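You operate a simulated robot arm through the tools that you are given. There is no shell and no other tool.

The job below is to be done with a simulated two-armed robot. You get a single attempt, and the scene is never put back.

## Task
Test the yellow sample cup and stand it on the mat with its pH number.
Fine: switch the grey meter on and zero it while its plate is empty; test that cup alone. Set down upright: what you pick out.

Only the result counts: the job must be done as asked and must still hold three seconds after the hand-in. Knocking over, shifting, dropping, spilling or breaking anything else fails it.

## Robot
Two 7-joint arms with fingered hands on one trunk that stands fixed in place. Base frame: the origin is at the foot of the trunk, x ahead of it, y to its left, z up. Units: m, degrees, N and s.
The left shoulder is at [0.07, 0.139, 1.058], the right one opposite. With the tool pointing down near the work surface each hand reaches from about 0.46 to 0.84 m from the base axis, measured 20 degrees to its own side. Payload 3.9 kg a hand.
The tool frame of a hand sits at the grasp point between the pads (the TCP): z along the fingers, y along the line on which they close. The tips reach 0.029 m beyond it. The gripper opens to 0.1 m. The gripper's body begins 0.034 m behind the TCP. The gripper is a hand of 5 fingers: y runs from the thumb to the fingers, the wrist lies at [-0.015, -0.105, -0.177] in the tool frame.
Orientation is that of the tool frame in the base frame, as a unit quaternion [w, x, y, z]. With the fingers straight down and the wrist toward the robot, the tool's x, y and z point along [0, 1, 0], [1, 0, 0] and [0, 0, -1] of the base frame.

## Interface
- The arms move only by the tool jog_arm. It takes "left_rows", "right_rows" or both (then of equal length, played together; a hand with none holds still); each is a list of rows, each a list of 6 numbers: the shift along the tool's x, y, z in m, then the turn, a rotation vector about the tool's x, y, z in degrees. In form: [[tx, ty, tz, wx, wy, wz], ...]. A call has 1 to 20 rows; each row is the pose to reach, as a shift and turn from the pose commanded when the call began, along the tool's axes at that moment. A row lasts 0.2 s, in which the tool goes at most 0.05 m and 8.6 degrees; a call with a longer step from one row to the next is refused whole. A pose out of reach is approached as far as the arm can. The call stops where the force on the tool passes 40 N (or 10 N more than at its start, if that is more) or the arm is blocked; 0.2 s more then pass. In this call time passes only in rows, and 0.2 s behind the last. The reply holds the time, the measured pose of the TCP, the force on the tool along the base axes, the opening and the grip force, in the units named above and with some noise, with the torque about the TCP (base axes, N m) and any sound that the robot's microphone picked up.
- Cameras (640 x 400 px; columns grow to the right, rows downward): "scene" is now at [0.1169, 0.0586, 1.3809]; the picture's right is [0.66, -0.75, 0.00], its down [-0.41, -0.37, -0.83] and it looks along [0.62, 0.55, -0.55] (base axes); focal length 320 px, centre (320, 200). "left" rides on the left gripper at [-0.065, -0.086, -0.121] in its tool frame; the picture's right is [-0.76, -0.31, 0.58], its down [0.59, -0.70, 0.40] and it looks along [0.28, 0.64, 0.71] (tool axes); focal length 247 px, centre (320, 200). "right" rides on the right gripper at [0.066, -0.086, -0.121] in its tool frame; the picture's right is [-0.76, 0.31, -0.58], its down [-0.59, -0.70, 0.40] and it looks along [-0.28, 0.64, 0.71] (tool axes); focal length 247 px, centre (320, 200). There is no depth. A picture from a camera that has moved, and an enlarged one, comes with that camera's place and axes in the base frame and with its lens.
- grab_frame(camera): a new picture of that camera. It takes no simulated time.
- slide_trunk(by): slides the trunk up (or, below 0, down) by that many m; the arms and the scene camera ride with it, the base frame stays. It gives what a move gives, with no picture.
- move_fingers(index, middle, ring, little, thumb_bend, thumb_turn, hand): sets how far each is bent, from 0 (flat) to 100 (curled in); at 30 the hand is open as for a grip, at 70 the pads meet at the TCP. One left out holds its place. A second passes; each finger stops where it meets its share of the squeeze, and holds until it gets a number again. It is the only way to open and close the hand. It gives what a move gives, with no picture; readings hold the bend of each and the force on index, middle, ring, little, thumb and palm. thumb_turn goes from beside the hand (0) to across from the fingers (100), as for a grip.
- turn_head(pan, tilt): turns the head with the scene camera to pan (to the left, within 86 degrees either way) and tilt (down, from -29 to 69), counted from straight ahead of the robot. It gives what a move gives.
- close_up(camera, box): a new picture of the part [left, top, right, bottom] of that camera's present view, enlarged. It takes no simulated time.
- job_done(): hands the job in; it is judged then, once.

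Places have to be worked out from the pictures, the camera data and where the tool is seen. Open the grippers and draw the arms clear of the work before you hand the job in, unless the task says otherwise.

The tools are called after "Request:" as a command line: name --argument value ..., lists and objects as JSON in quotes. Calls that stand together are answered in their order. jog_arm: Moves the arms, as the interface text tells. Its arguments: {"type":"object","properties":{"left_rows":{"type":"array","items":{"type":"array","items":{"type":"number"}}},"right_rows":{"type":"array","items":{"type":"array","items":{"type":"number"}}}},"required":[]} The other tools are called the same way: slide_trunk (by) slides the trunk up or down; move_fingers (index, middle, ring, little, thumb_bend, thumb_turn, hand) moves the fingers one by one; turn_head (pan, tilt) turns the head that bears the scene camera; grab_frame (camera) takes a picture; close_up (camera, box) takes an enlarged picture of a part of a camera's view; job_done () hands the job in.

At the start:

```text
t: 0.0
left_ee_pos: [0.3138, 0.5107, 1.1051]
left_ee_rot: [0.0, 0.472, 0.881, 0.0]
left_wrist_force: [0.0, 0.0, 0.6]
left_torque: [0.0, -0.01, 0.02]
left_width: 0.0998
left_gripper_force: 0.0
left_shape: jaw
left_bend: [30.0, 30.0, 30.0, 30.0, 30.0, 98.0]
left_finger forces: [0.0, 0.0, 0.1, 0.1, 0.0, 0.0]
right_ee_pos: [0.4165, 0.1194, 1.0272]
right_ee_rot: [0.0, 0.474, 0.881, 0.0]
right_wrist_force: [0.1, -0.6, -0.6]
right_torque: [-0.01, -0.01, 0.01]
right_width: 0.0997
right_gripper_force: 0.0
right_shape: jaw
right_bend: [30.0, 30.0, 30.0, 30.0, 30.0, 98.0]
right_finger forces: [0.0, 0.0, 0.0, 0.0, 0.1, 0.0]
trunk travel left (down, up): [-0.7, 0.14]
head pan, tilt: [41.5, 33.6]
```

scene: 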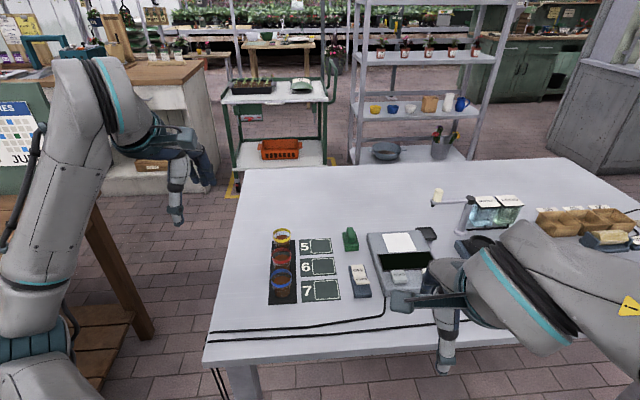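
right: 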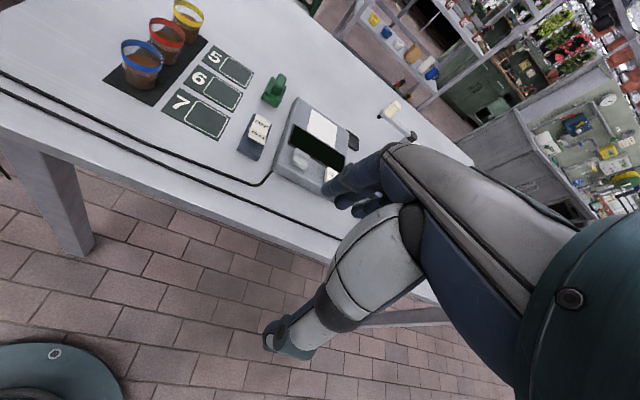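
left: 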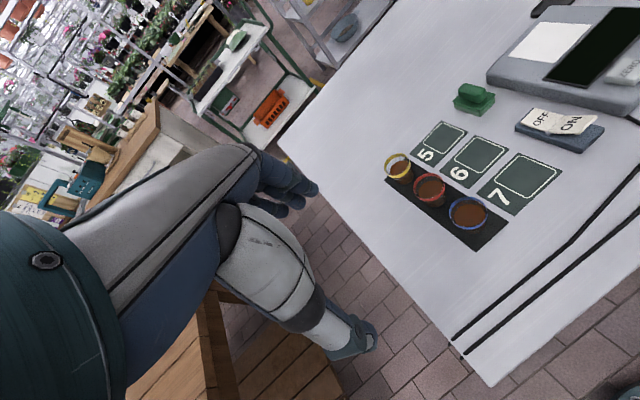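

I see three cups (yellow, red, blue) on a dark strip, mats 5/6/7, a rocker switch OFF/ON, and a grey meter with plate and display. I'll look closer at the parts first.

Request:
close_up --camera "scene" --box '[250, 210, 450, 335]'

Request:
close_up --camera "left" --box '[440, 0, 640, 125]'

Request:
close_up --camera "right" --box '[220, 60, 420, 210]'

Request:
close_up --camera "scene" --box '[420, 170, 640, 300]'

```text
3.20 times, centred on (350, 272) of scene
camera zoom: at [0.1169, 0.0586, 1.3809], right [0.66, -0.75, 0.0], down [-0.41, -0.37, -0.83], along [0.62, 0.55, -0.55], focal length 1024 px, centre (224, -32)
```

zoom: 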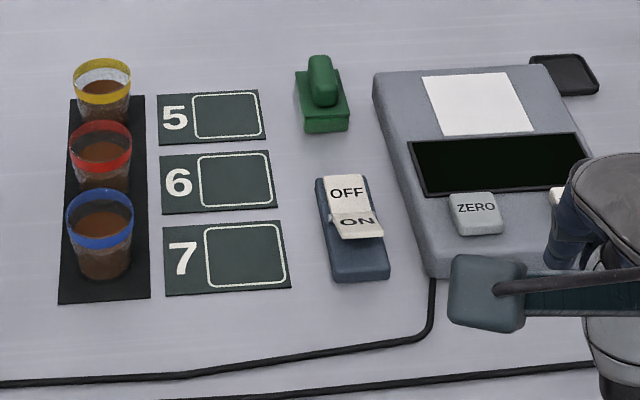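

```text
3.20 times, centred on (540, 62) of left
camera zoom: at [0.2794, 0.4085, 1.2277], right [0.16, -0.8, -0.58], down [-0.91, 0.1, -0.4], along [0.38, 0.59, -0.71], focal length 790 px, centre (-384, 640)
```

zoom: 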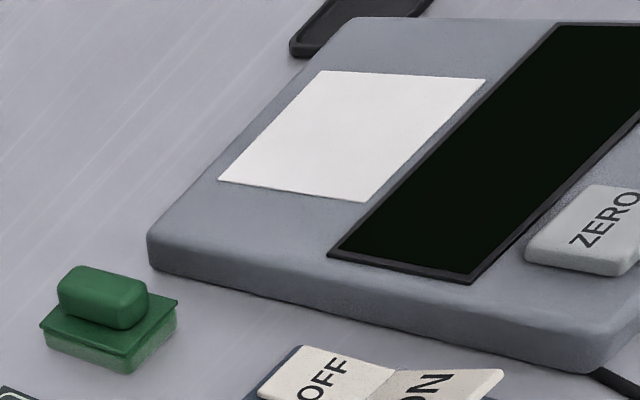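

```text
2.67 times, centred on (320, 135) of right
camera zoom: at [0.3084, 0.1258, 1.1467], right [0.67, -0.46, 0.58], down [-0.26, -0.88, -0.4], along [0.69, 0.12, -0.71], focal length 659 px, centre (320, 373)
```

zoom: 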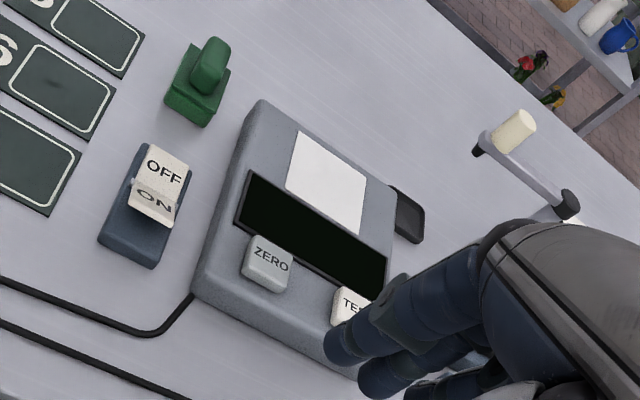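

```text
2.91 times, centred on (530, 235) of scene
camera zoom: at [0.1169, 0.0586, 1.3809], right [0.66, -0.75, 0.0], down [-0.41, -0.37, -0.83], along [0.62, 0.55, -0.55], focal length 931 px, centre (-291, 98)
```

zoom: 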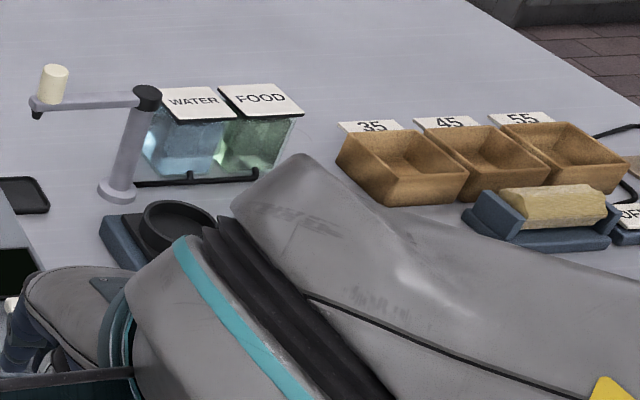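

The table surface triangulates to about z = 0.80; the yellow cup is around (0.54, 0.57), the meter plate around (0.72, 0.32). The right arm blocks the meter view, so I first draw it up and to its own side.

Request:
jog_arm --right_rows '[[-0.03, -0.025, -0.01, 0, 0, 0], [-0.06, -0.05, -0.02, 0, 0, 0], [-0.09, -0.075, -0.03, 0, 0, 0], [-0.12, -0.1, -0.04, 0, 0, 0], [-0.15, -0.125, -0.05, 0, 0, 0], [-0.18, -0.15, -0.05, 0, 0, 0], [-0.21, -0.175, -0.05, 0, 0, 0], [-0.24, -0.2, -0.05, 0, 0, 0]]'

Request:
grab_frame --camera "scene"

```text
t: 1.8
left_ee_pos: [0.3147, 0.5102, 1.1051]
left_ee_rot: [0.0, 0.472, 0.881, 0.001]
left_wrist_force: [0.1, -0.1, 0.5]
left_torque: [0.01, 0.01, -0.02]
left_width: 0.0998
left_gripper_force: 0.1
left_shape: jaw
left_bend: [30.0, 30.0, 30.0, 30.0, 30.0, 98.0]
left_finger forces: [0.1, 0.0, 0.1, 0.0, 0.0, 0.0]
right_ee_pos: [0.3784, -0.1301, 1.0554]
right_ee_rot: [0.002, 0.475, 0.88, 0.002]
right_wrist_force: [0.3, 0.6, 0.0]
right_torque: [-0.02, 0.04, -0.02]
right_width: 0.1001
right_gripper_force: 0.0
right_shape: jaw
right_bend: [30.0, 30.0, 30.0, 30.0, 30.0, 98.0]
right_finger forces: [0.0, 0.0, 0.0, 0.1, 0.0, 0.0]
right hand out of reach, approached as far as the arm can: row 7, 8
trunk travel left (down, up): [-0.7, 0.14]
head pan, tilt: [41.5, 33.6]
```

```text
taken
camera scene: at [0.1177, 0.0588, 1.3808], right [0.66, -0.75, 0.0], down [-0.41, -0.37, -0.83], along [0.62, 0.55, -0.55], focal length 320 px, centre (320, 200)
```

scene: 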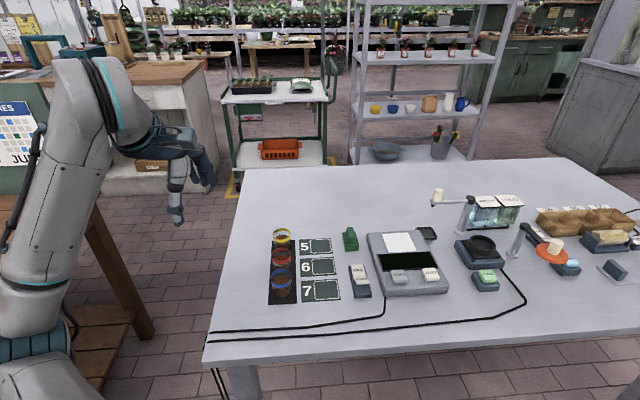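

Now the whole bench is in view. I look closer at the meter, its buttons, the switch and the cables.

Request:
close_up --camera "scene" --box '[340, 215, 460, 310]'

Request:
close_up --camera "scene" --box '[430, 180, 640, 310]'

Request:
close_up --camera "scene" --box '[255, 220, 375, 310]'

Request:
grab_frame --camera "right"

```text
4.21 times, centred on (400, 262) of scene
camera zoom: at [0.1177, 0.0588, 1.3808], right [0.66, -0.75, 0.0], down [-0.41, -0.37, -0.83], along [0.62, 0.55, -0.55], focal length 1347 px, centre (-17, -63)
```

zoom: 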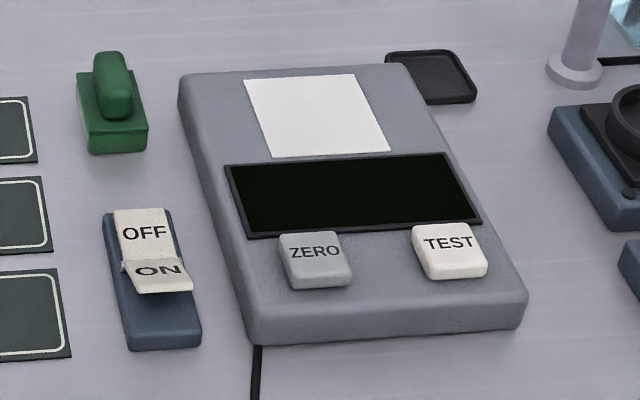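

```text
3.05 times, centred on (535, 245) of scene
camera zoom: at [0.1177, 0.0588, 1.3808], right [0.66, -0.75, 0.0], down [-0.41, -0.37, -0.83], along [0.62, 0.55, -0.55], focal length 975 px, centre (-335, 63)
```

zoom: 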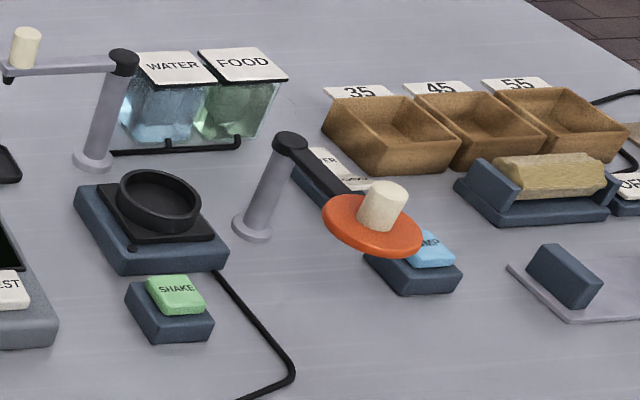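

```text
4.44 times, centred on (315, 265) of scene
camera zoom: at [0.1177, 0.0588, 1.3808], right [0.66, -0.75, 0.0], down [-0.41, -0.37, -0.83], along [0.62, 0.55, -0.55], focal length 1422 px, centre (342, -89)
```

zoom: 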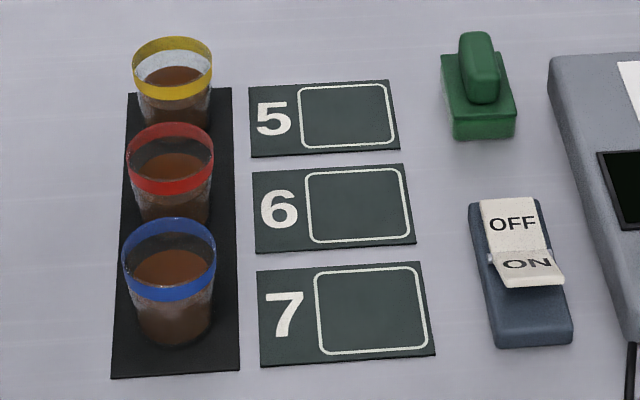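

```text
taken
camera right: at [0.2708, -0.1232, 1.1761], right [0.67, -0.47, 0.58], down [-0.27, -0.88, -0.4], along [0.69, 0.11, -0.71], focal length 247 px, centre (320, 200)
```

right: 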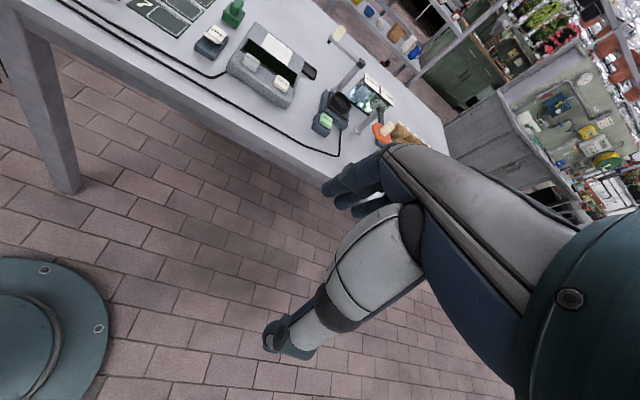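

The switch beside the meter has its OFF end flat and its ON end raised, so the meter is off. I now look at my left hand closely to understand finger geometry before using a fingertip to press.

Request:
close_up --camera "left" --box '[180, 120, 420, 380]'

Request:
close_up --camera "scene" --box '[130, 110, 230, 240]'

```text
1.54 times, centred on (300, 250) of left
camera zoom: at [0.2801, 0.4087, 1.2275], right [0.16, -0.8, -0.58], down [-0.91, 0.1, -0.4], along [0.38, 0.59, -0.71], focal length 380 px, centre (351, 123)
```

zoom: 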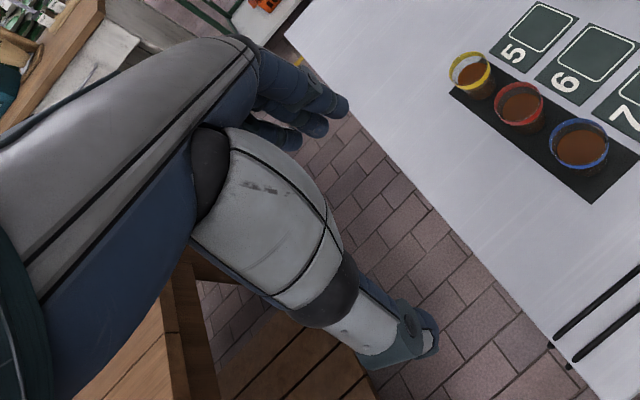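

```text
3.08 times, centred on (180, 175) of scene
camera zoom: at [0.1177, 0.0588, 1.3808], right [0.66, -0.75, 0.0], down [-0.41, -0.37, -0.83], along [0.62, 0.55, -0.55], focal length 984 px, centre (751, 277)
```

zoom: 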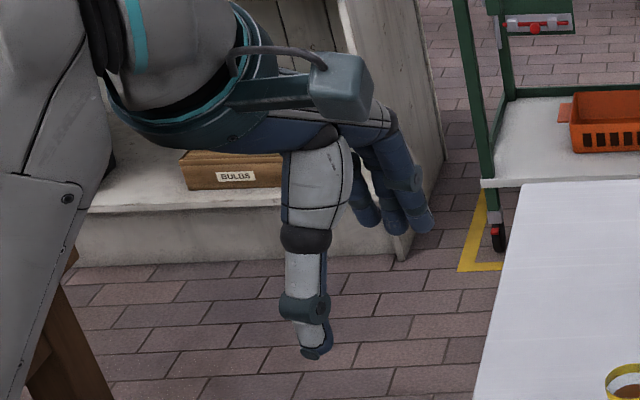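

Estimates so far: yellow cup ≈ (0.53, 0.555) with rim z ≈ 0.85, plate ≈ (0.73, 0.326), ZERO ≈ (0.622, 0.265), TEST ≈ (0.675, 0.213), ON end of the switch ≈ (0.549, 0.316). I shape the left hand into an index–thumb pinch, with the other fingers curled, to use as a pusher and look at it.

Request:
move_fingers --hand "left" --index 68 --middle 100 --ring 100 --little 100 --thumb_bend 30

Request:
close_up --camera "left" --box '[180, 120, 420, 380]'

Request:
close_up --camera "scene" --box '[130, 110, 230, 240]'

```text
t: 2.8
left_ee_pos: [0.3131, 0.5099, 1.1061]
left_ee_rot: [0.0, 0.473, 0.881, 0.0]
left_wrist_force: [0.5, 0.1, 0.3]
left_torque: [0.01, -0.02, -0.01]
left_width: 0.0529
left_gripper_force: 0.0
left_shape: fingers
left_bend: [68.0, 100.0, 100.0, 100.0, 30.0, 98.0]
left_finger forces: [0.0, 0.1, 0.1, 0.1, 0.0, 0.1]
right_ee_pos: [0.3784, -0.1302, 1.0559]
right_ee_rot: [0.001, 0.476, 0.879, 0.002]
right_wrist_force: [0.5, 0.7, 0.4]
right_torque: [-0.01, -0.03, 0.0]
right_width: 0.0998
right_gripper_force: 0.1
right_shape: jaw
right_bend: [30.0, 30.0, 30.0, 30.0, 30.0, 98.0]
right_finger forces: [0.0, 0.1, 0.0, 0.1, 0.0, 0.0]
trunk travel left (down, up): [-0.7, 0.14]
head pan, tilt: [41.5, 33.6]
```

```text
1.54 times, centred on (300, 250) of left
camera zoom: at [0.2796, 0.4086, 1.2277], right [0.16, -0.8, -0.58], down [-0.91, 0.1, -0.4], along [0.38, 0.59, -0.71], focal length 380 px, centre (351, 123)
```

zoom: 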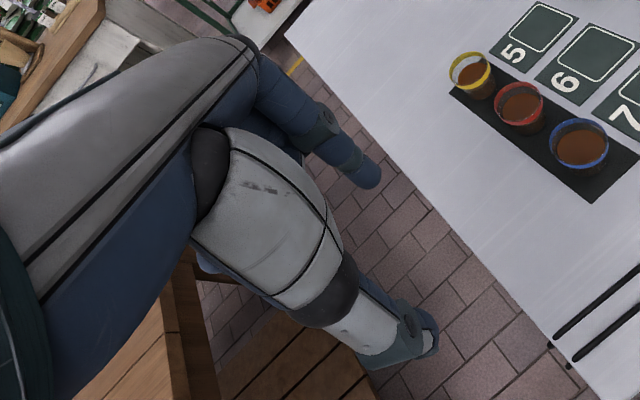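

```text
3.08 times, centred on (180, 175) of scene
camera zoom: at [0.1171, 0.0587, 1.3809], right [0.66, -0.75, 0.0], down [-0.41, -0.37, -0.83], along [0.62, 0.55, -0.55], focal length 984 px, centre (751, 277)
```

zoom: 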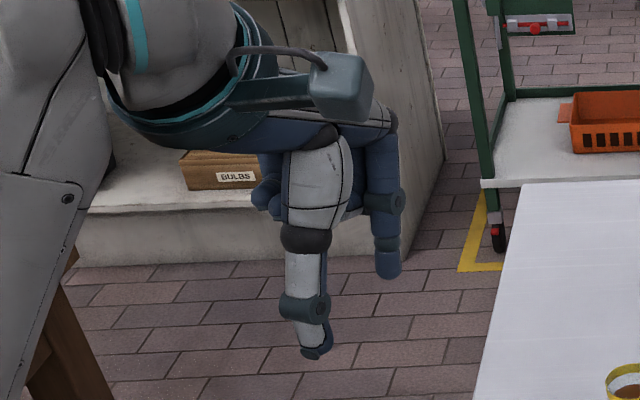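

The index tip at bend 68 triangulates to about tool (0, +0.012, +0.030), while the thumb tip (bend 30) hangs at tool y ≈ −0.064 at nearly the same depth. I close the thumb against the index so that a single narrow tip points down.

Request:
move_fingers --hand "left" --index 70 --thumb_bend 70

Request:
close_up --camera "left" --box '[180, 120, 420, 380]'

Request:
close_up --camera "scene" --box '[130, 110, 230, 240]'

```text
t: 3.8
left_ee_pos: [0.3138, 0.5097, 1.1067]
left_ee_rot: [0.0, 0.473, 0.881, -0.001]
left_wrist_force: [0.6, -0.1, -0.4]
left_torque: [0.01, 0.02, 0.0]
left_width: 0.0016
left_gripper_force: 0.1
left_shape: fingers
left_bend: [70.0, 100.0, 100.0, 100.0, 70.0, 98.0]
left_finger forces: [0.1, 0.1, 0.0, 0.0, 0.1, 0.1]
right_ee_pos: [0.3779, -0.13, 1.056]
right_ee_rot: [0.0, 0.477, 0.879, 0.001]
right_wrist_force: [-0.1, 0.7, -0.8]
right_torque: [0.03, -0.04, -0.01]
right_width: 0.1001
right_gripper_force: 0.0
right_shape: jaw
right_bend: [30.0, 30.0, 30.0, 30.0, 30.0, 98.0]
right_finger forces: [0.0, 0.1, 0.0, 0.0, 0.0, 0.0]
trunk travel left (down, up): [-0.7, 0.14]
head pan, tilt: [41.5, 33.6]
```

```text
1.54 times, centred on (300, 250) of left
camera zoom: at [0.2795, 0.4085, 1.2277], right [0.16, -0.8, -0.58], down [-0.91, 0.1, -0.4], along [0.38, 0.59, -0.71], focal length 380 px, centre (351, 123)
```

zoom: 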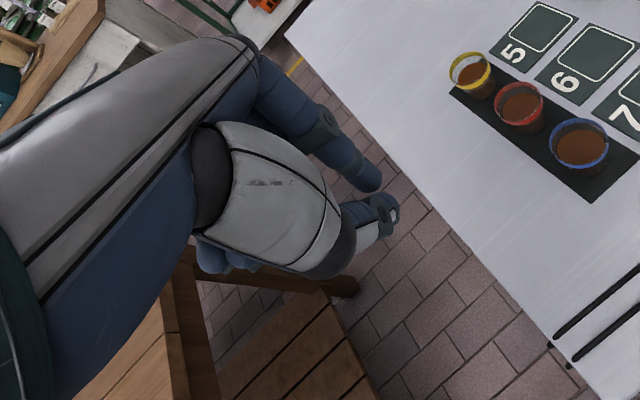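

```text
3.08 times, centred on (180, 175) of scene
camera zoom: at [0.117, 0.0587, 1.3809], right [0.66, -0.75, 0.0], down [-0.41, -0.37, -0.83], along [0.62, 0.55, -0.55], focal length 984 px, centre (751, 277)
```

zoom: 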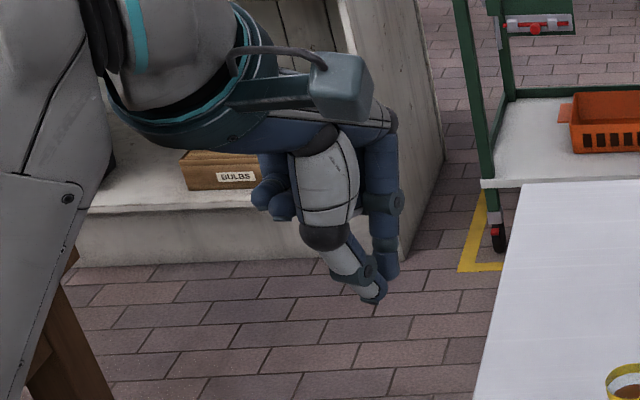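

The pinch forms one narrow downward tip. I carry it over the switch at a safe height (z ≈ 1.0), well above the cups.

Request:
jog_arm --left_rows '[[-0.02915, 0.00886, 0.0106, 0, 0, 0], [-0.0583, 0.01772, 0.0212, 0, 0, 0], [-0.08745, 0.02658, 0.0318, 0, 0, 0], [-0.1166, 0.03544, 0.0424, 0, 0, 0], [-0.14575, 0.0443, 0.053, 0, 0, 0], [-0.1749, 0.05316, 0.0636, 0, 0, 0], [-0.20405, 0.06202, 0.0742, 0, 0, 0], [-0.2332, 0.07088, 0.0848, 0, 0, 0], [-0.26235, 0.07974, 0.0954, 0, 0, 0], [-0.2915, 0.0886, 0.106, 0, 0, 0]]'

Request:
grab_frame --camera "scene"

Request:
grab_frame --camera "left"

```text
t: 6.0
left_ee_pos: [0.3988, 0.4049, 0.9651]
left_ee_rot: [0.0, 0.474, 0.881, 0.0]
left_wrist_force: [-0.1, -0.1, 0.3]
left_torque: [0.01, -0.01, 0.01]
left_width: 0.0013
left_gripper_force: 0.1
left_shape: fingers
left_bend: [70.0, 100.0, 100.0, 100.0, 70.0, 98.0]
left_finger forces: [0.0, 0.0, 0.0, 0.1, 0.0, 0.0]
left hand out of reach, approached as far as the arm can: row 4, 5, 6, 7, 8, 9, 10
right_ee_pos: [0.3779, -0.131, 1.0558]
right_ee_rot: [0.001, 0.477, 0.879, 0.003]
right_wrist_force: [0.4, 0.9, -0.3]
right_torque: [-0.02, 0.02, 0.02]
right_width: 0.0996
right_gripper_force: 0.1
right_shape: jaw
right_bend: [30.0, 30.0, 30.0, 30.0, 30.0, 98.0]
right_finger forces: [0.0, 0.0, 0.1, 0.0, 0.1, 0.0]
trunk travel left (down, up): [-0.7, 0.14]
head pan, tilt: [41.5, 33.6]
```

```text
taken
camera scene: at [0.1172, 0.0589, 1.3809], right [0.66, -0.75, 0.0], down [-0.41, -0.37, -0.83], along [0.62, 0.55, -0.55], focal length 320 px, centre (320, 200)
```

scene: 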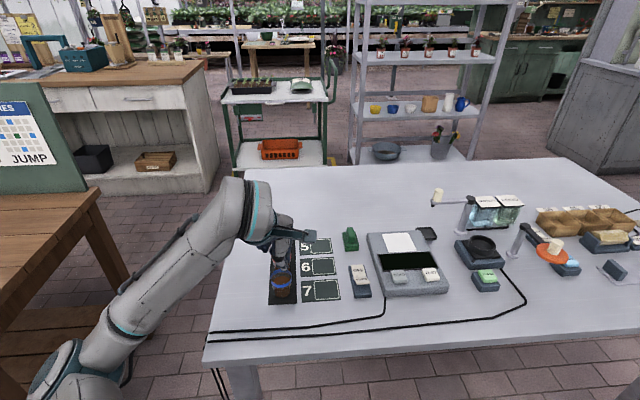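

```text
taken
camera left: at [0.3656, 0.3029, 1.087], right [0.16, -0.8, -0.58], down [-0.91, 0.1, -0.4], along [0.38, 0.59, -0.71], focal length 247 px, centre (320, 200)
```

left: 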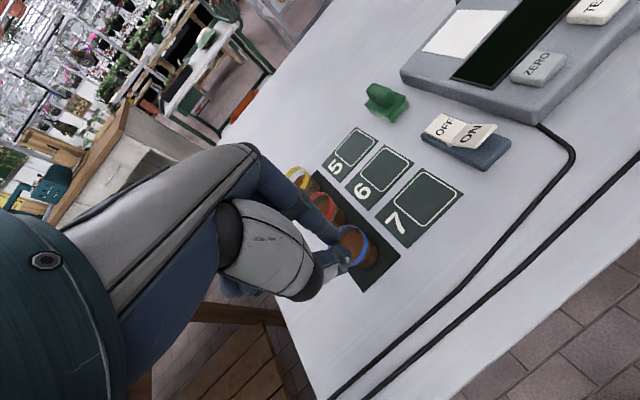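

The arm stopped short at (0.399, 0.405, 0.965): this hand yaw is out of reach across the body. I raise the hand and begin turning its yaw toward the "wrist toward the robot" orientation, in small steps to see how it responds.

Request:
jog_arm --left_rows '[[0, 0, -0.03, 0, 0, 8], [0, 0, -0.06, 0, 0, 16]]'

```text
t: 6.6
left_ee_pos: [0.4011, 0.4038, 1.0276]
left_ee_rot: [0.0, 0.592, 0.806, 0.0]
left_wrist_force: [-0.4, -0.1, 0.0]
left_torque: [0.0, -0.02, 0.01]
left_width: 0.0015
left_gripper_force: 0.1
left_shape: fingers
left_bend: [70.0, 100.0, 100.0, 100.0, 70.0, 98.0]
left_finger forces: [0.0, 0.1, 0.0, 0.1, 0.1, 0.0]
right_ee_pos: [0.3788, -0.1299, 1.0577]
right_ee_rot: [0.002, 0.476, 0.879, 0.002]
right_wrist_force: [-0.4, -0.2, -0.2]
right_torque: [0.03, 0.03, 0.02]
right_width: 0.1
right_gripper_force: 0.1
right_shape: jaw
right_bend: [30.0, 30.0, 30.0, 30.0, 30.0, 98.0]
right_finger forces: [0.1, 0.0, 0.1, 0.1, 0.0, 0.0]
trunk travel left (down, up): [-0.7, 0.14]
head pan, tilt: [41.5, 33.6]
```

That worked from the actual pose. I turn the remaining ~17° so the tool's y axis points straight ahead (yaw 0).

Request:
jog_arm --left_rows '[[0, 0, 0, 0, 0, 6], [0, 0, 0, 0, 0, 12], [0, 0, 0, 0, 0, 17.4]]'

```text
t: 7.4
left_ee_pos: [0.4019, 0.4048, 1.0276]
left_ee_rot: [0.001, 0.707, 0.707, 0.0]
left_wrist_force: [0.9, -0.8, 0.7]
left_torque: [-0.01, -0.01, -0.01]
left_width: 0.0017
left_gripper_force: 0.2
left_shape: fingers
left_bend: [70.0, 100.0, 100.0, 100.0, 70.0, 98.0]
left_finger forces: [0.0, 0.1, 0.0, 0.0, 0.1, 0.0]
right_ee_pos: [0.3779, -0.1292, 1.0581]
right_ee_rot: [0.001, 0.477, 0.879, 0.002]
right_wrist_force: [0.1, 1.1, -0.3]
right_torque: [0.02, 0.01, 0.0]
right_width: 0.0997
right_gripper_force: 0.0
right_shape: jaw
right_bend: [30.0, 30.0, 30.0, 30.0, 30.0, 98.0]
right_finger forces: [0.1, 0.1, 0.1, 0.0, 0.0, 0.1]
trunk travel left (down, up): [-0.7, 0.14]
head pan, tilt: [41.5, 33.6]
```

Now tool x/y/z = base y/x/−z, which is easy. I move to above the switch at (0.549, 0.316, 0.95).

Request:
jog_arm --left_rows '[[-0.0178, 0.0294, 0.0, 0, 0, 0], [-0.0356, 0.0588, 0.0, 0, 0, 0], [-0.0534, 0.0882, 0.02, 0, 0, 0], [-0.0712, 0.1176, 0.05, 0, 0, 0], [-0.089, 0.147, 0.078, 0, 0, 0]]'

Request:
grab_frame --camera "scene"

Request:
grab_frame --camera "left"

```text
t: 8.6
left_ee_pos: [0.4867, 0.3848, 0.9574]
left_ee_rot: [0.001, 0.707, 0.707, 0.0]
left_wrist_force: [0.5, 0.3, 0.8]
left_torque: [0.02, -0.03, -0.02]
left_width: 0.0012
left_gripper_force: 0.1
left_shape: fingers
left_bend: [70.0, 100.0, 100.0, 100.0, 70.0, 98.0]
left_finger forces: [0.0, 0.0, 0.0, 0.0, 0.1, 0.1]
left hand out of reach, approached as far as the arm can: row 3, 4, 5
right_ee_pos: [0.3797, -0.1301, 1.0563]
right_ee_rot: [0.001, 0.476, 0.88, 0.001]
right_wrist_force: [-0.1, 0.4, 0.7]
right_torque: [0.01, -0.02, 0.0]
right_width: 0.0999
right_gripper_force: 0.1
right_shape: jaw
right_bend: [30.0, 30.0, 30.0, 30.0, 30.0, 98.0]
right_finger forces: [0.0, 0.0, 0.1, 0.0, 0.0, 0.1]
trunk travel left (down, up): [-0.7, 0.14]
head pan, tilt: [41.5, 33.6]
```

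```text
taken
camera scene: at [0.1171, 0.0589, 1.3809], right [0.66, -0.75, 0.0], down [-0.41, -0.37, -0.83], along [0.62, 0.55, -0.55], focal length 320 px, centre (320, 200)
```

scene: 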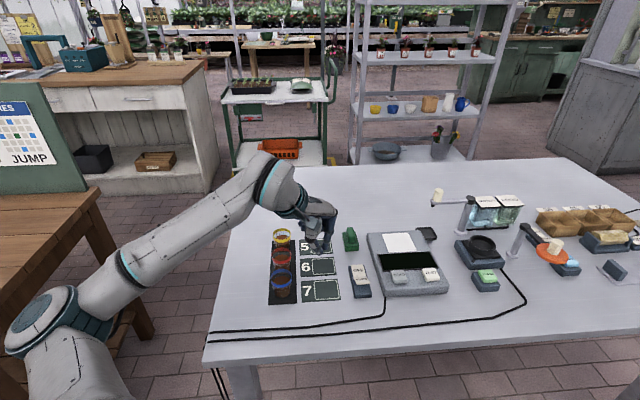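

```text
taken
camera left: at [0.4014, 0.3196, 1.0795], right [-0.31, -0.76, -0.58], down [-0.7, 0.59, -0.4], along [0.64, 0.28, -0.71], focal length 247 px, centre (320, 200)
```

left: 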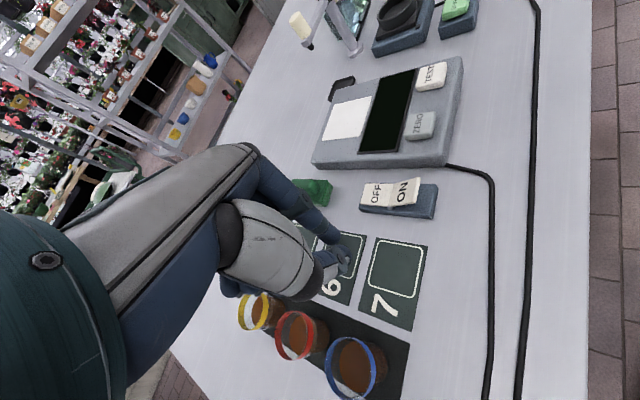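

The arm again stopped short, at (0.487, 0.385, 0.957). I probe which direction or yaw frees it, in small safe moves at this height.

Request:
jog_arm --left_rows '[[0, 0, 0, 0, 0, -8], [0, 0, 0, 0, 0, -16], [-0.02, 0.02, 0, 0, 0, -16], [-0.04, 0.04, 0, 0, 0, -16]]'

```text
t: 9.6
left_ee_pos: [0.4445, 0.4019, 0.9413]
left_ee_rot: [0.0, 0.601, 0.799, 0.0]
left_wrist_force: [-0.3, -0.5, -0.6]
left_torque: [0.02, -0.02, -0.01]
left_width: 0.0015
left_gripper_force: 0.1
left_shape: fingers
left_bend: [70.0, 100.0, 100.0, 100.0, 70.0, 98.0]
left_finger forces: [0.0, 0.0, 0.0, 0.0, 0.0, 0.0]
left hand out of reach, approached as far as the arm can: row 1, 2, 3, 4
right_ee_pos: [0.3787, -0.1299, 1.0573]
right_ee_rot: [0.001, 0.476, 0.879, 0.002]
right_wrist_force: [-0.4, -0.9, -1.2]
right_torque: [-0.02, 0.01, -0.03]
right_width: 0.0999
right_gripper_force: 0.1
right_shape: jaw
right_bend: [30.0, 30.0, 30.0, 30.0, 30.0, 98.0]
right_finger forces: [0.0, 0.0, 0.0, 0.1, 0.1, 0.1]
trunk travel left (down, up): [-0.7, 0.14]
head pan, tilt: [41.5, 33.6]
```

Positive yaw makes it worse, so the hand must yaw the other way (tool y to the right). I rotate to about −25° yaw while rising slightly.

Request:
jog_arm --left_rows '[[0, 0, -0.01, 0, 0, 8], [0, 0, -0.02, 0, 0, 16], [0, 0, -0.02, 0, 0, 24], [0, 0, -0.02, 0, 0, 32], [0, 0, -0.02, 0, 0, 40]]'

```text
t: 10.8
left_ee_pos: [0.4421, 0.4021, 0.9614]
left_ee_rot: [0.0, 0.839, 0.544, 0.0]
left_wrist_force: [0.8, 0.1, -0.2]
left_torque: [-0.02, 0.02, -0.02]
left_width: 0.0016
left_gripper_force: 0.2
left_shape: fingers
left_bend: [70.0, 100.0, 100.0, 100.0, 70.0, 98.0]
left_finger forces: [0.1, 0.0, 0.0, 0.0, 0.0, 0.0]
right_ee_pos: [0.3783, -0.1301, 1.0555]
right_ee_rot: [0.001, 0.475, 0.88, 0.001]
right_wrist_force: [0.2, -0.6, -0.4]
right_torque: [-0.04, -0.04, 0.0]
right_width: 0.0998
right_gripper_force: 0.1
right_shape: jaw
right_bend: [30.0, 30.0, 30.0, 30.0, 30.0, 98.0]
right_finger forces: [0.0, 0.0, 0.0, 0.1, 0.1, 0.1]
trunk travel left (down, up): [-0.7, 0.14]
head pan, tilt: [41.5, 33.6]
```

Yaw is now about −24° with no reach complaint. I move again toward the point above the switch.

Request:
jog_arm --left_rows '[[-0.0087, 0.0332, 0, 0, 0, 0], [-0.0174, 0.0664, 0, 0, 0, 0], [-0.0262, 0.0996, 0, 0, 0, 0], [-0.0349, 0.1328, 0.005, 0, 0, 0]]'

```text
t: 11.8
left_ee_pos: [0.5501, 0.3155, 0.9545]
left_ee_rot: [0.0, 0.838, 0.546, -0.001]
left_wrist_force: [0.2, -0.1, 0.3]
left_torque: [0.03, 0.03, -0.01]
left_width: 0.0016
left_gripper_force: 0.2
left_shape: fingers
left_bend: [70.0, 100.0, 100.0, 100.0, 70.0, 98.0]
left_finger forces: [0.0, 0.1, 0.1, 0.1, 0.1, 0.1]
right_ee_pos: [0.3797, -0.1308, 1.0554]
right_ee_rot: [0.002, 0.476, 0.88, 0.002]
right_wrist_force: [-0.4, 0.4, -0.2]
right_torque: [0.02, 0.01, -0.01]
right_width: 0.0998
right_gripper_force: 0.0
right_shape: jaw
right_bend: [30.0, 30.0, 30.0, 30.0, 30.0, 98.0]
right_finger forces: [0.1, 0.0, 0.0, 0.0, 0.1, 0.1]
trunk travel left (down, up): [-0.7, 0.14]
head pan, tilt: [41.5, 33.6]
```

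The hand now hangs above the switch at (0.550, 0.316, 0.954). I check with both cameras.

Request:
close_up --camera "scene" --box '[260, 170, 460, 310]'

Request:
grab_frame --camera "left"

```text
2.86 times, centred on (360, 240) of scene
camera zoom: at [0.1185, 0.0576, 1.3807], right [0.66, -0.75, 0.0], down [-0.42, -0.37, -0.83], along [0.62, 0.55, -0.55], focal length 914 px, centre (206, 86)
```

zoom: 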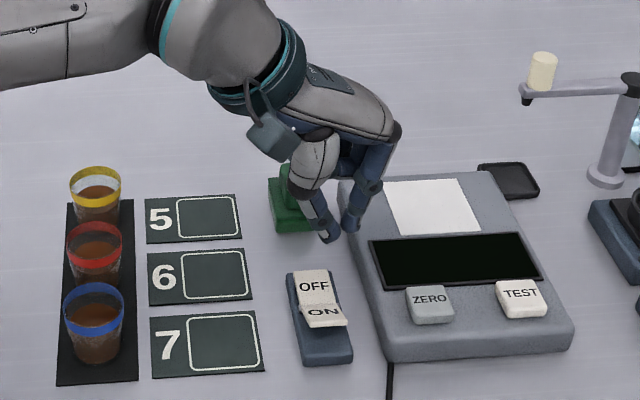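

```text
taken
camera left: at [0.4468, 0.2903, 1.0773], right [-0.59, -0.57, -0.58], down [-0.41, 0.82, -0.4], along [0.7, 0.0, -0.71], focal length 247 px, centre (320, 200)
```

left: 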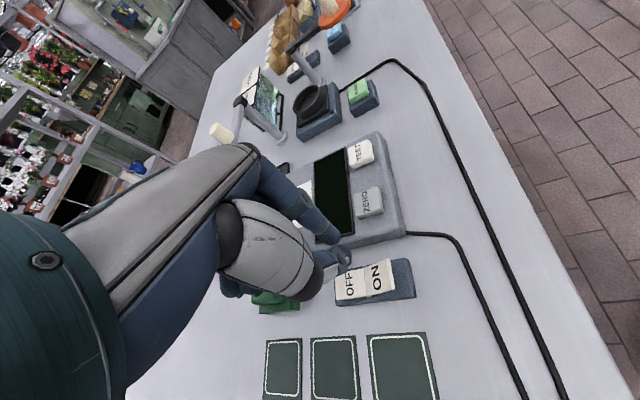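

Request:
close_up --camera "left" --box '[310, 120, 430, 320]'

Request:
close_up --camera "scene" --box '[335, 250, 395, 300]'

```text
2.00 times, centred on (370, 220) of left
camera zoom: at [0.4468, 0.2903, 1.0773], right [-0.59, -0.57, -0.58], down [-0.41, 0.82, -0.4], along [0.7, 0.0, -0.71], focal length 494 px, centre (220, 160)
```

zoom: 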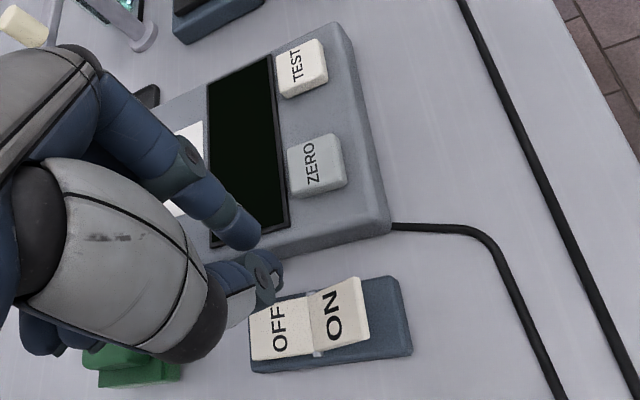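

```text
8.00 times, centred on (365, 275) of scene
camera zoom: at [0.1185, 0.0576, 1.3807], right [0.66, -0.75, 0.0], down [-0.42, -0.37, -0.83], along [0.62, 0.55, -0.55], focal length 2559 px, centre (-40, -400)
```

zoom: 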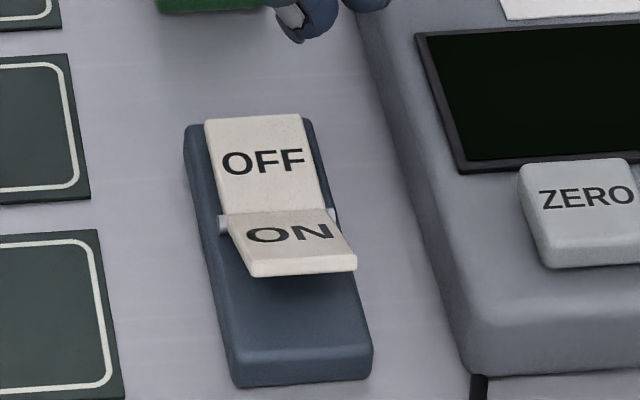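

Triangulating both views: the raised ON tip is at (0.545, 0.309, 0.840) and the rocker pivot at (0.566, 0.331, 0.827). My pinch tip is above (0.550, 0.315), on the ON half; I lower to just above it.

Request:
jog_arm --left_rows '[[0, 0, 0.03, 0, 0, 0], [0, 0, 0.055, 0, 0, 0], [0, 0, 0.07, 0, 0, 0], [0, 0, 0.08, 0, 0, 0]]'

Request:
close_up --camera "scene" --box '[310, 220, 430, 310]'

Request:
close_up --camera "left" --box '[240, 160, 440, 320]'

```text
t: 12.8
left_ee_pos: [0.5505, 0.3159, 0.8754]
left_ee_rot: [0.0, 0.839, 0.545, 0.0]
left_wrist_force: [-0.3, 0.3, -0.5]
left_torque: [-0.02, 0.02, -0.02]
left_width: 0.0016
left_gripper_force: 0.1
left_shape: fingers
left_bend: [70.0, 100.0, 100.0, 100.0, 70.0, 98.0]
left_finger forces: [0.1, 0.0, 0.1, 0.0, 0.0, 0.1]
right_ee_pos: [0.3787, -0.1305, 1.0563]
right_ee_rot: [0.0, 0.476, 0.879, 0.002]
right_wrist_force: [0.3, 0.0, 0.6]
right_torque: [0.01, -0.01, 0.0]
right_width: 0.0998
right_gripper_force: 0.0
right_shape: jaw
right_bend: [30.0, 30.0, 30.0, 30.0, 30.0, 98.0]
right_finger forces: [0.0, 0.1, 0.0, 0.0, 0.0, 0.1]
trunk travel left (down, up): [-0.7, 0.14]
head pan, tilt: [41.5, 33.6]
```

```text
4.44 times, centred on (370, 265) of scene
camera zoom: at [0.1173, 0.0587, 1.3809], right [0.66, -0.75, 0.0], down [-0.41, -0.37, -0.83], along [0.62, 0.55, -0.55], focal length 1422 px, centre (98, -89)
```

zoom: 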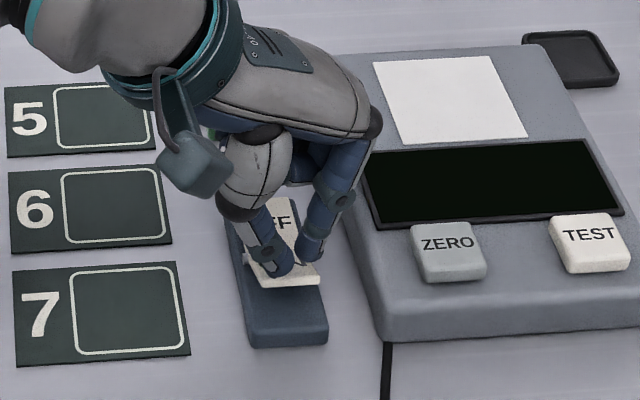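

```text
2.50 times, centred on (340, 240) of left
camera zoom: at [0.4458, 0.2911, 0.997], right [-0.59, -0.57, -0.58], down [-0.4, 0.82, -0.4], along [0.7, 0.0, -0.71], focal length 617 px, centre (270, 100)
```

zoom: 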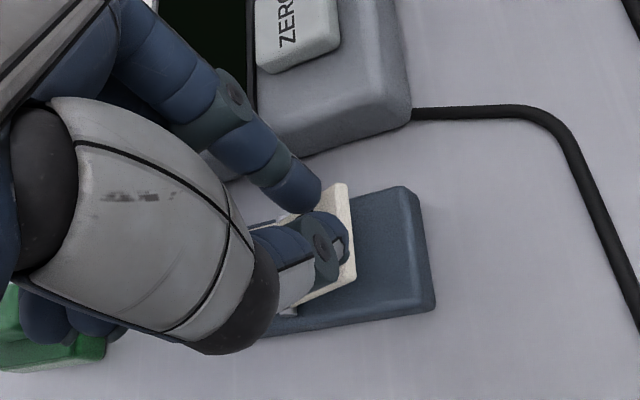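

The pinch tip is directly over the raised ON half. I press slowly downward.

Request:
jog_arm --left_rows '[[0, 0, 0.004, 0, 0, 0], [0, 0, 0.008, 0, 0, 0], [0, 0, 0.012, 0, 0, 0], [0, 0, 0.016, 0, 0, 0], [0, 0, 0.02, 0, 0, 0]]'

Request:
close_up --camera "scene" --box '[310, 220, 430, 310]'

```text
t: 14.0
left_ee_pos: [0.5503, 0.317, 0.8568]
left_ee_rot: [0.001, 0.838, 0.546, 0.0]
left_wrist_force: [0.5, -0.1, 0.2]
left_torque: [0.0, -0.02, 0.0]
left_width: 0.0014
left_gripper_force: 0.0
left_shape: fingers
left_bend: [70.0, 100.0, 100.0, 100.0, 70.0, 97.0]
left_finger forces: [0.0, 0.0, 0.0, 0.0, 0.0, 0.1]
right_ee_pos: [0.3779, -0.1307, 1.0567]
right_ee_rot: [0.001, 0.476, 0.879, 0.002]
right_wrist_force: [0.6, -0.2, 0.0]
right_torque: [-0.01, 0.01, -0.03]
right_width: 0.1001
right_gripper_force: 0.2
right_shape: jaw
right_bend: [30.0, 30.0, 30.0, 30.0, 30.0, 98.0]
right_finger forces: [0.1, 0.1, 0.0, 0.0, 0.0, 0.1]
trunk travel left (down, up): [-0.7, 0.14]
head pan, tilt: [41.5, 33.6]
```

```text
4.44 times, centred on (370, 265) of scene
camera zoom: at [0.1169, 0.0586, 1.3809], right [0.66, -0.75, 0.0], down [-0.41, -0.37, -0.83], along [0.62, 0.55, -0.55], focal length 1422 px, centre (98, -89)
```

zoom: 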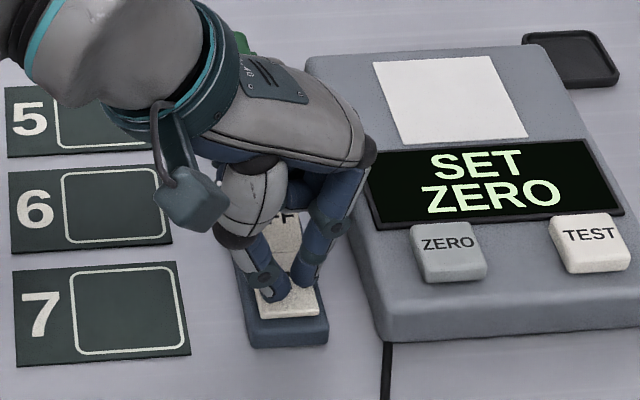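

The rocker is down on ON and the display reads "SET ZERO". I lift, and move over the ZERO button, which triangulates to about (0.615, 0.262, 0.838).

Request:
jog_arm --left_rows '[[0, 0, -0.025, 0, 0, 0], [0, 0, -0.05, 0, 0, 0], [-0.0082, 0.0273, -0.05, 0, 0, 0], [-0.0163, 0.0546, -0.05, 0, 0, 0], [-0.0245, 0.0819, -0.05, 0, 0, 0], [-0.0245, 0.0819, -0.03, 0, 0, 0]]'

Request:
close_up --camera "scene" --box '[340, 215, 460, 305]'

Request:
close_up --camera "left" --box '[240, 120, 440, 280]'

```text
t: 15.4
left_ee_pos: [0.6152, 0.2614, 0.8872]
left_ee_rot: [0.0, 0.838, 0.546, 0.001]
left_wrist_force: [-0.5, 0.7, 0.5]
left_torque: [0.02, -0.03, 0.0]
left_width: 0.0015
left_gripper_force: 0.2
left_shape: fingers
left_bend: [70.0, 100.0, 100.0, 100.0, 70.0, 98.0]
left_finger forces: [0.1, 0.0, 0.0, 0.0, 0.0, 0.0]
right_ee_pos: [0.3774, -0.131, 1.0554]
right_ee_rot: [0.001, 0.476, 0.879, 0.001]
right_wrist_force: [0.5, -0.2, -0.6]
right_torque: [0.0, 0.02, -0.04]
right_width: 0.1001
right_gripper_force: 0.1
right_shape: jaw
right_bend: [30.0, 30.0, 30.0, 30.0, 30.0, 98.0]
right_finger forces: [0.0, 0.0, 0.0, 0.0, 0.2, 0.1]
trunk travel left (down, up): [-0.7, 0.14]
head pan, tilt: [41.5, 33.6]
```

```text
4.44 times, centred on (400, 260) of scene
camera zoom: at [0.1167, 0.0587, 1.3809], right [0.66, -0.75, 0.0], down [-0.41, -0.37, -0.83], along [0.62, 0.55, -0.55], focal length 1422 px, centre (-36, -67)
```

zoom: 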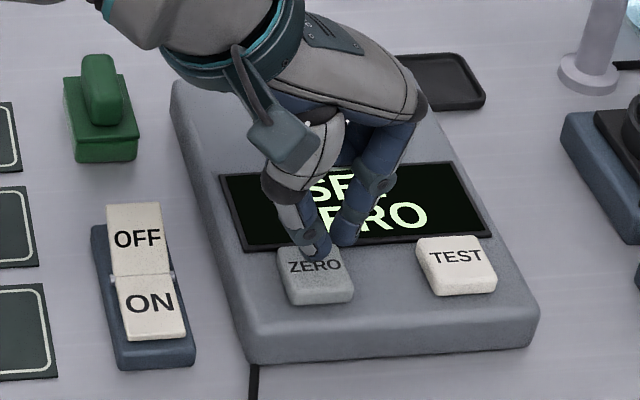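

```text
2.50 times, centred on (340, 200) of left
camera zoom: at [0.5117, 0.237, 1.009], right [-0.59, -0.57, -0.58], down [-0.4, 0.82, -0.4], along [0.7, 0.0, -0.71], focal length 617 px, centre (270, 200)
```

zoom: 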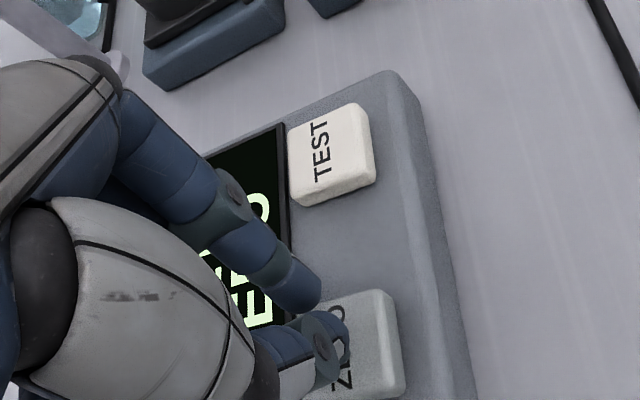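

The tip axis lines up with the ZERO button's centre in both views and the plate is empty. I press down slowly.

Request:
jog_arm --left_rows '[[0, 0, 0.004, 0, 0, 0], [0, 0, 0.008, 0, 0, 0], [0, 0, 0.012, 0, 0, 0], [0, 0, 0.016, 0, 0, 0], [0, 0, 0.019, 0, 0, 0]]'

Request:
close_up --camera "scene" --box '[340, 215, 460, 305]'

```text
t: 16.6
left_ee_pos: [0.615, 0.2611, 0.8671]
left_ee_rot: [0.001, 0.838, 0.546, 0.001]
left_wrist_force: [-0.8, 1.0, 2.7]
left_torque: [-0.01, 0.07, 0.01]
left_width: 0.0018
left_gripper_force: 2.1
left_shape: fingers
left_bend: [70.0, 100.0, 100.0, 100.0, 70.0, 98.0]
left_finger forces: [0.1, 0.1, 0.1, 0.0, 2.9, 0.0]
right_ee_pos: [0.3784, -0.1306, 1.0564]
right_ee_rot: [0.001, 0.476, 0.88, 0.001]
right_wrist_force: [0.0, 0.8, -0.1]
right_torque: [-0.04, -0.01, 0.0]
right_width: 0.0998
right_gripper_force: 0.1
right_shape: jaw
right_bend: [30.0, 30.0, 30.0, 30.0, 30.0, 98.0]
right_finger forces: [0.0, 0.1, 0.0, 0.0, 0.0, 0.0]
trunk travel left (down, up): [-0.7, 0.14]
head pan, tilt: [41.5, 33.6]
heard: click
```

```text
4.44 times, centred on (400, 260) of scene
camera zoom: at [0.1164, 0.0585, 1.381], right [0.66, -0.75, 0.0], down [-0.41, -0.37, -0.83], along [0.62, 0.55, -0.55], focal length 1422 px, centre (-36, -67)
```

zoom: 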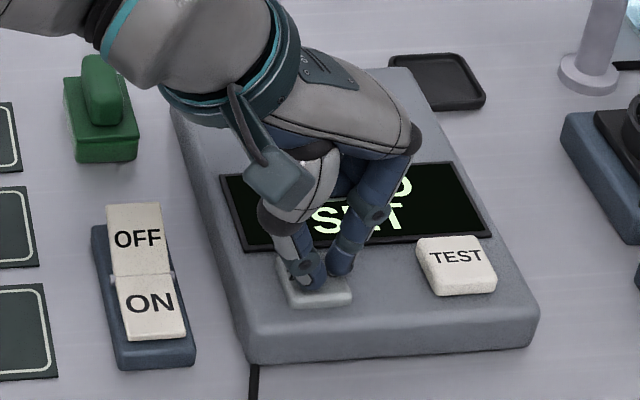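

A click was heard and the display changed (appears "ZERO SET"). I lift the hand straight up and read the display fully.

Request:
jog_arm --left_rows '[[0, 0, -0.02, 0, 0, 0], [0, 0, -0.05, 0, 0, 0], [0, 0, -0.09, 0, 0, 0], [-0.0, -0.03, -0.12, 0, 0, 0], [0.0, -0.06, -0.14, 0, 0, 0], [0.0, -0.09, -0.14, 0, 0, 0]]'

Request:
close_up --camera "scene" --box '[340, 215, 460, 305]'

Request:
grab_frame --camera "scene"

```text
t: 18.0
left_ee_pos: [0.5312, 0.2989, 1.0058]
left_ee_rot: [0.001, 0.838, 0.546, 0.0]
left_wrist_force: [0.2, -0.4, 0.5]
left_torque: [-0.03, 0.02, 0.03]
left_width: 0.0013
left_gripper_force: 0.1
left_shape: fingers
left_bend: [70.0, 100.0, 100.0, 100.0, 70.0, 98.0]
left_finger forces: [0.0, 0.0, 0.0, 0.0, 0.1, 0.0]
right_ee_pos: [0.3765, -0.1283, 1.0567]
right_ee_rot: [0.001, 0.476, 0.879, 0.001]
right_wrist_force: [0.3, 0.2, -0.3]
right_torque: [-0.04, -0.01, 0.0]
right_width: 0.0999
right_gripper_force: 0.1
right_shape: jaw
right_bend: [30.0, 30.0, 30.0, 30.0, 30.0, 98.0]
right_finger forces: [0.0, 0.0, 0.0, 0.0, 0.0, 0.0]
trunk travel left (down, up): [-0.7, 0.14]
head pan, tilt: [41.5, 33.6]
```

```text
4.44 times, centred on (400, 260) of scene
camera zoom: at [0.1159, 0.0598, 1.381], right [0.66, -0.75, 0.0], down [-0.41, -0.37, -0.83], along [0.62, 0.55, -0.55], focal length 1422 px, centre (-36, -67)
```

zoom: 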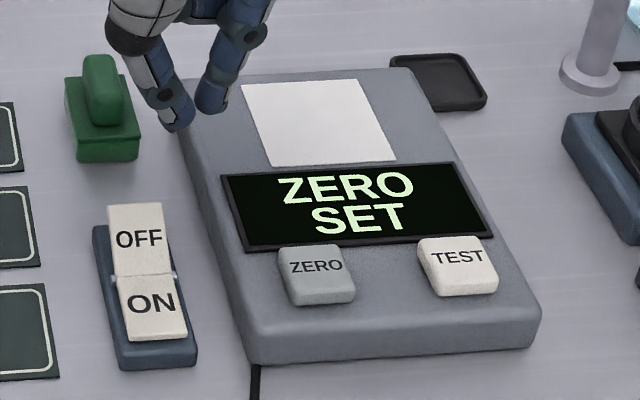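

```text
taken
camera scene: at [0.1159, 0.0598, 1.381], right [0.66, -0.75, 0.0], down [-0.41, -0.37, -0.83], along [0.62, 0.55, -0.55], focal length 320 px, centre (320, 200)
```

scene: 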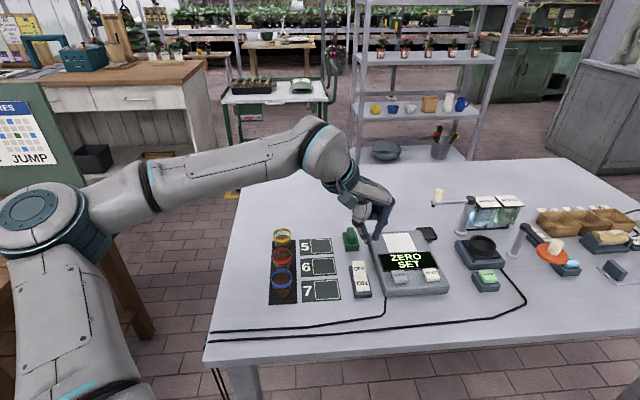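

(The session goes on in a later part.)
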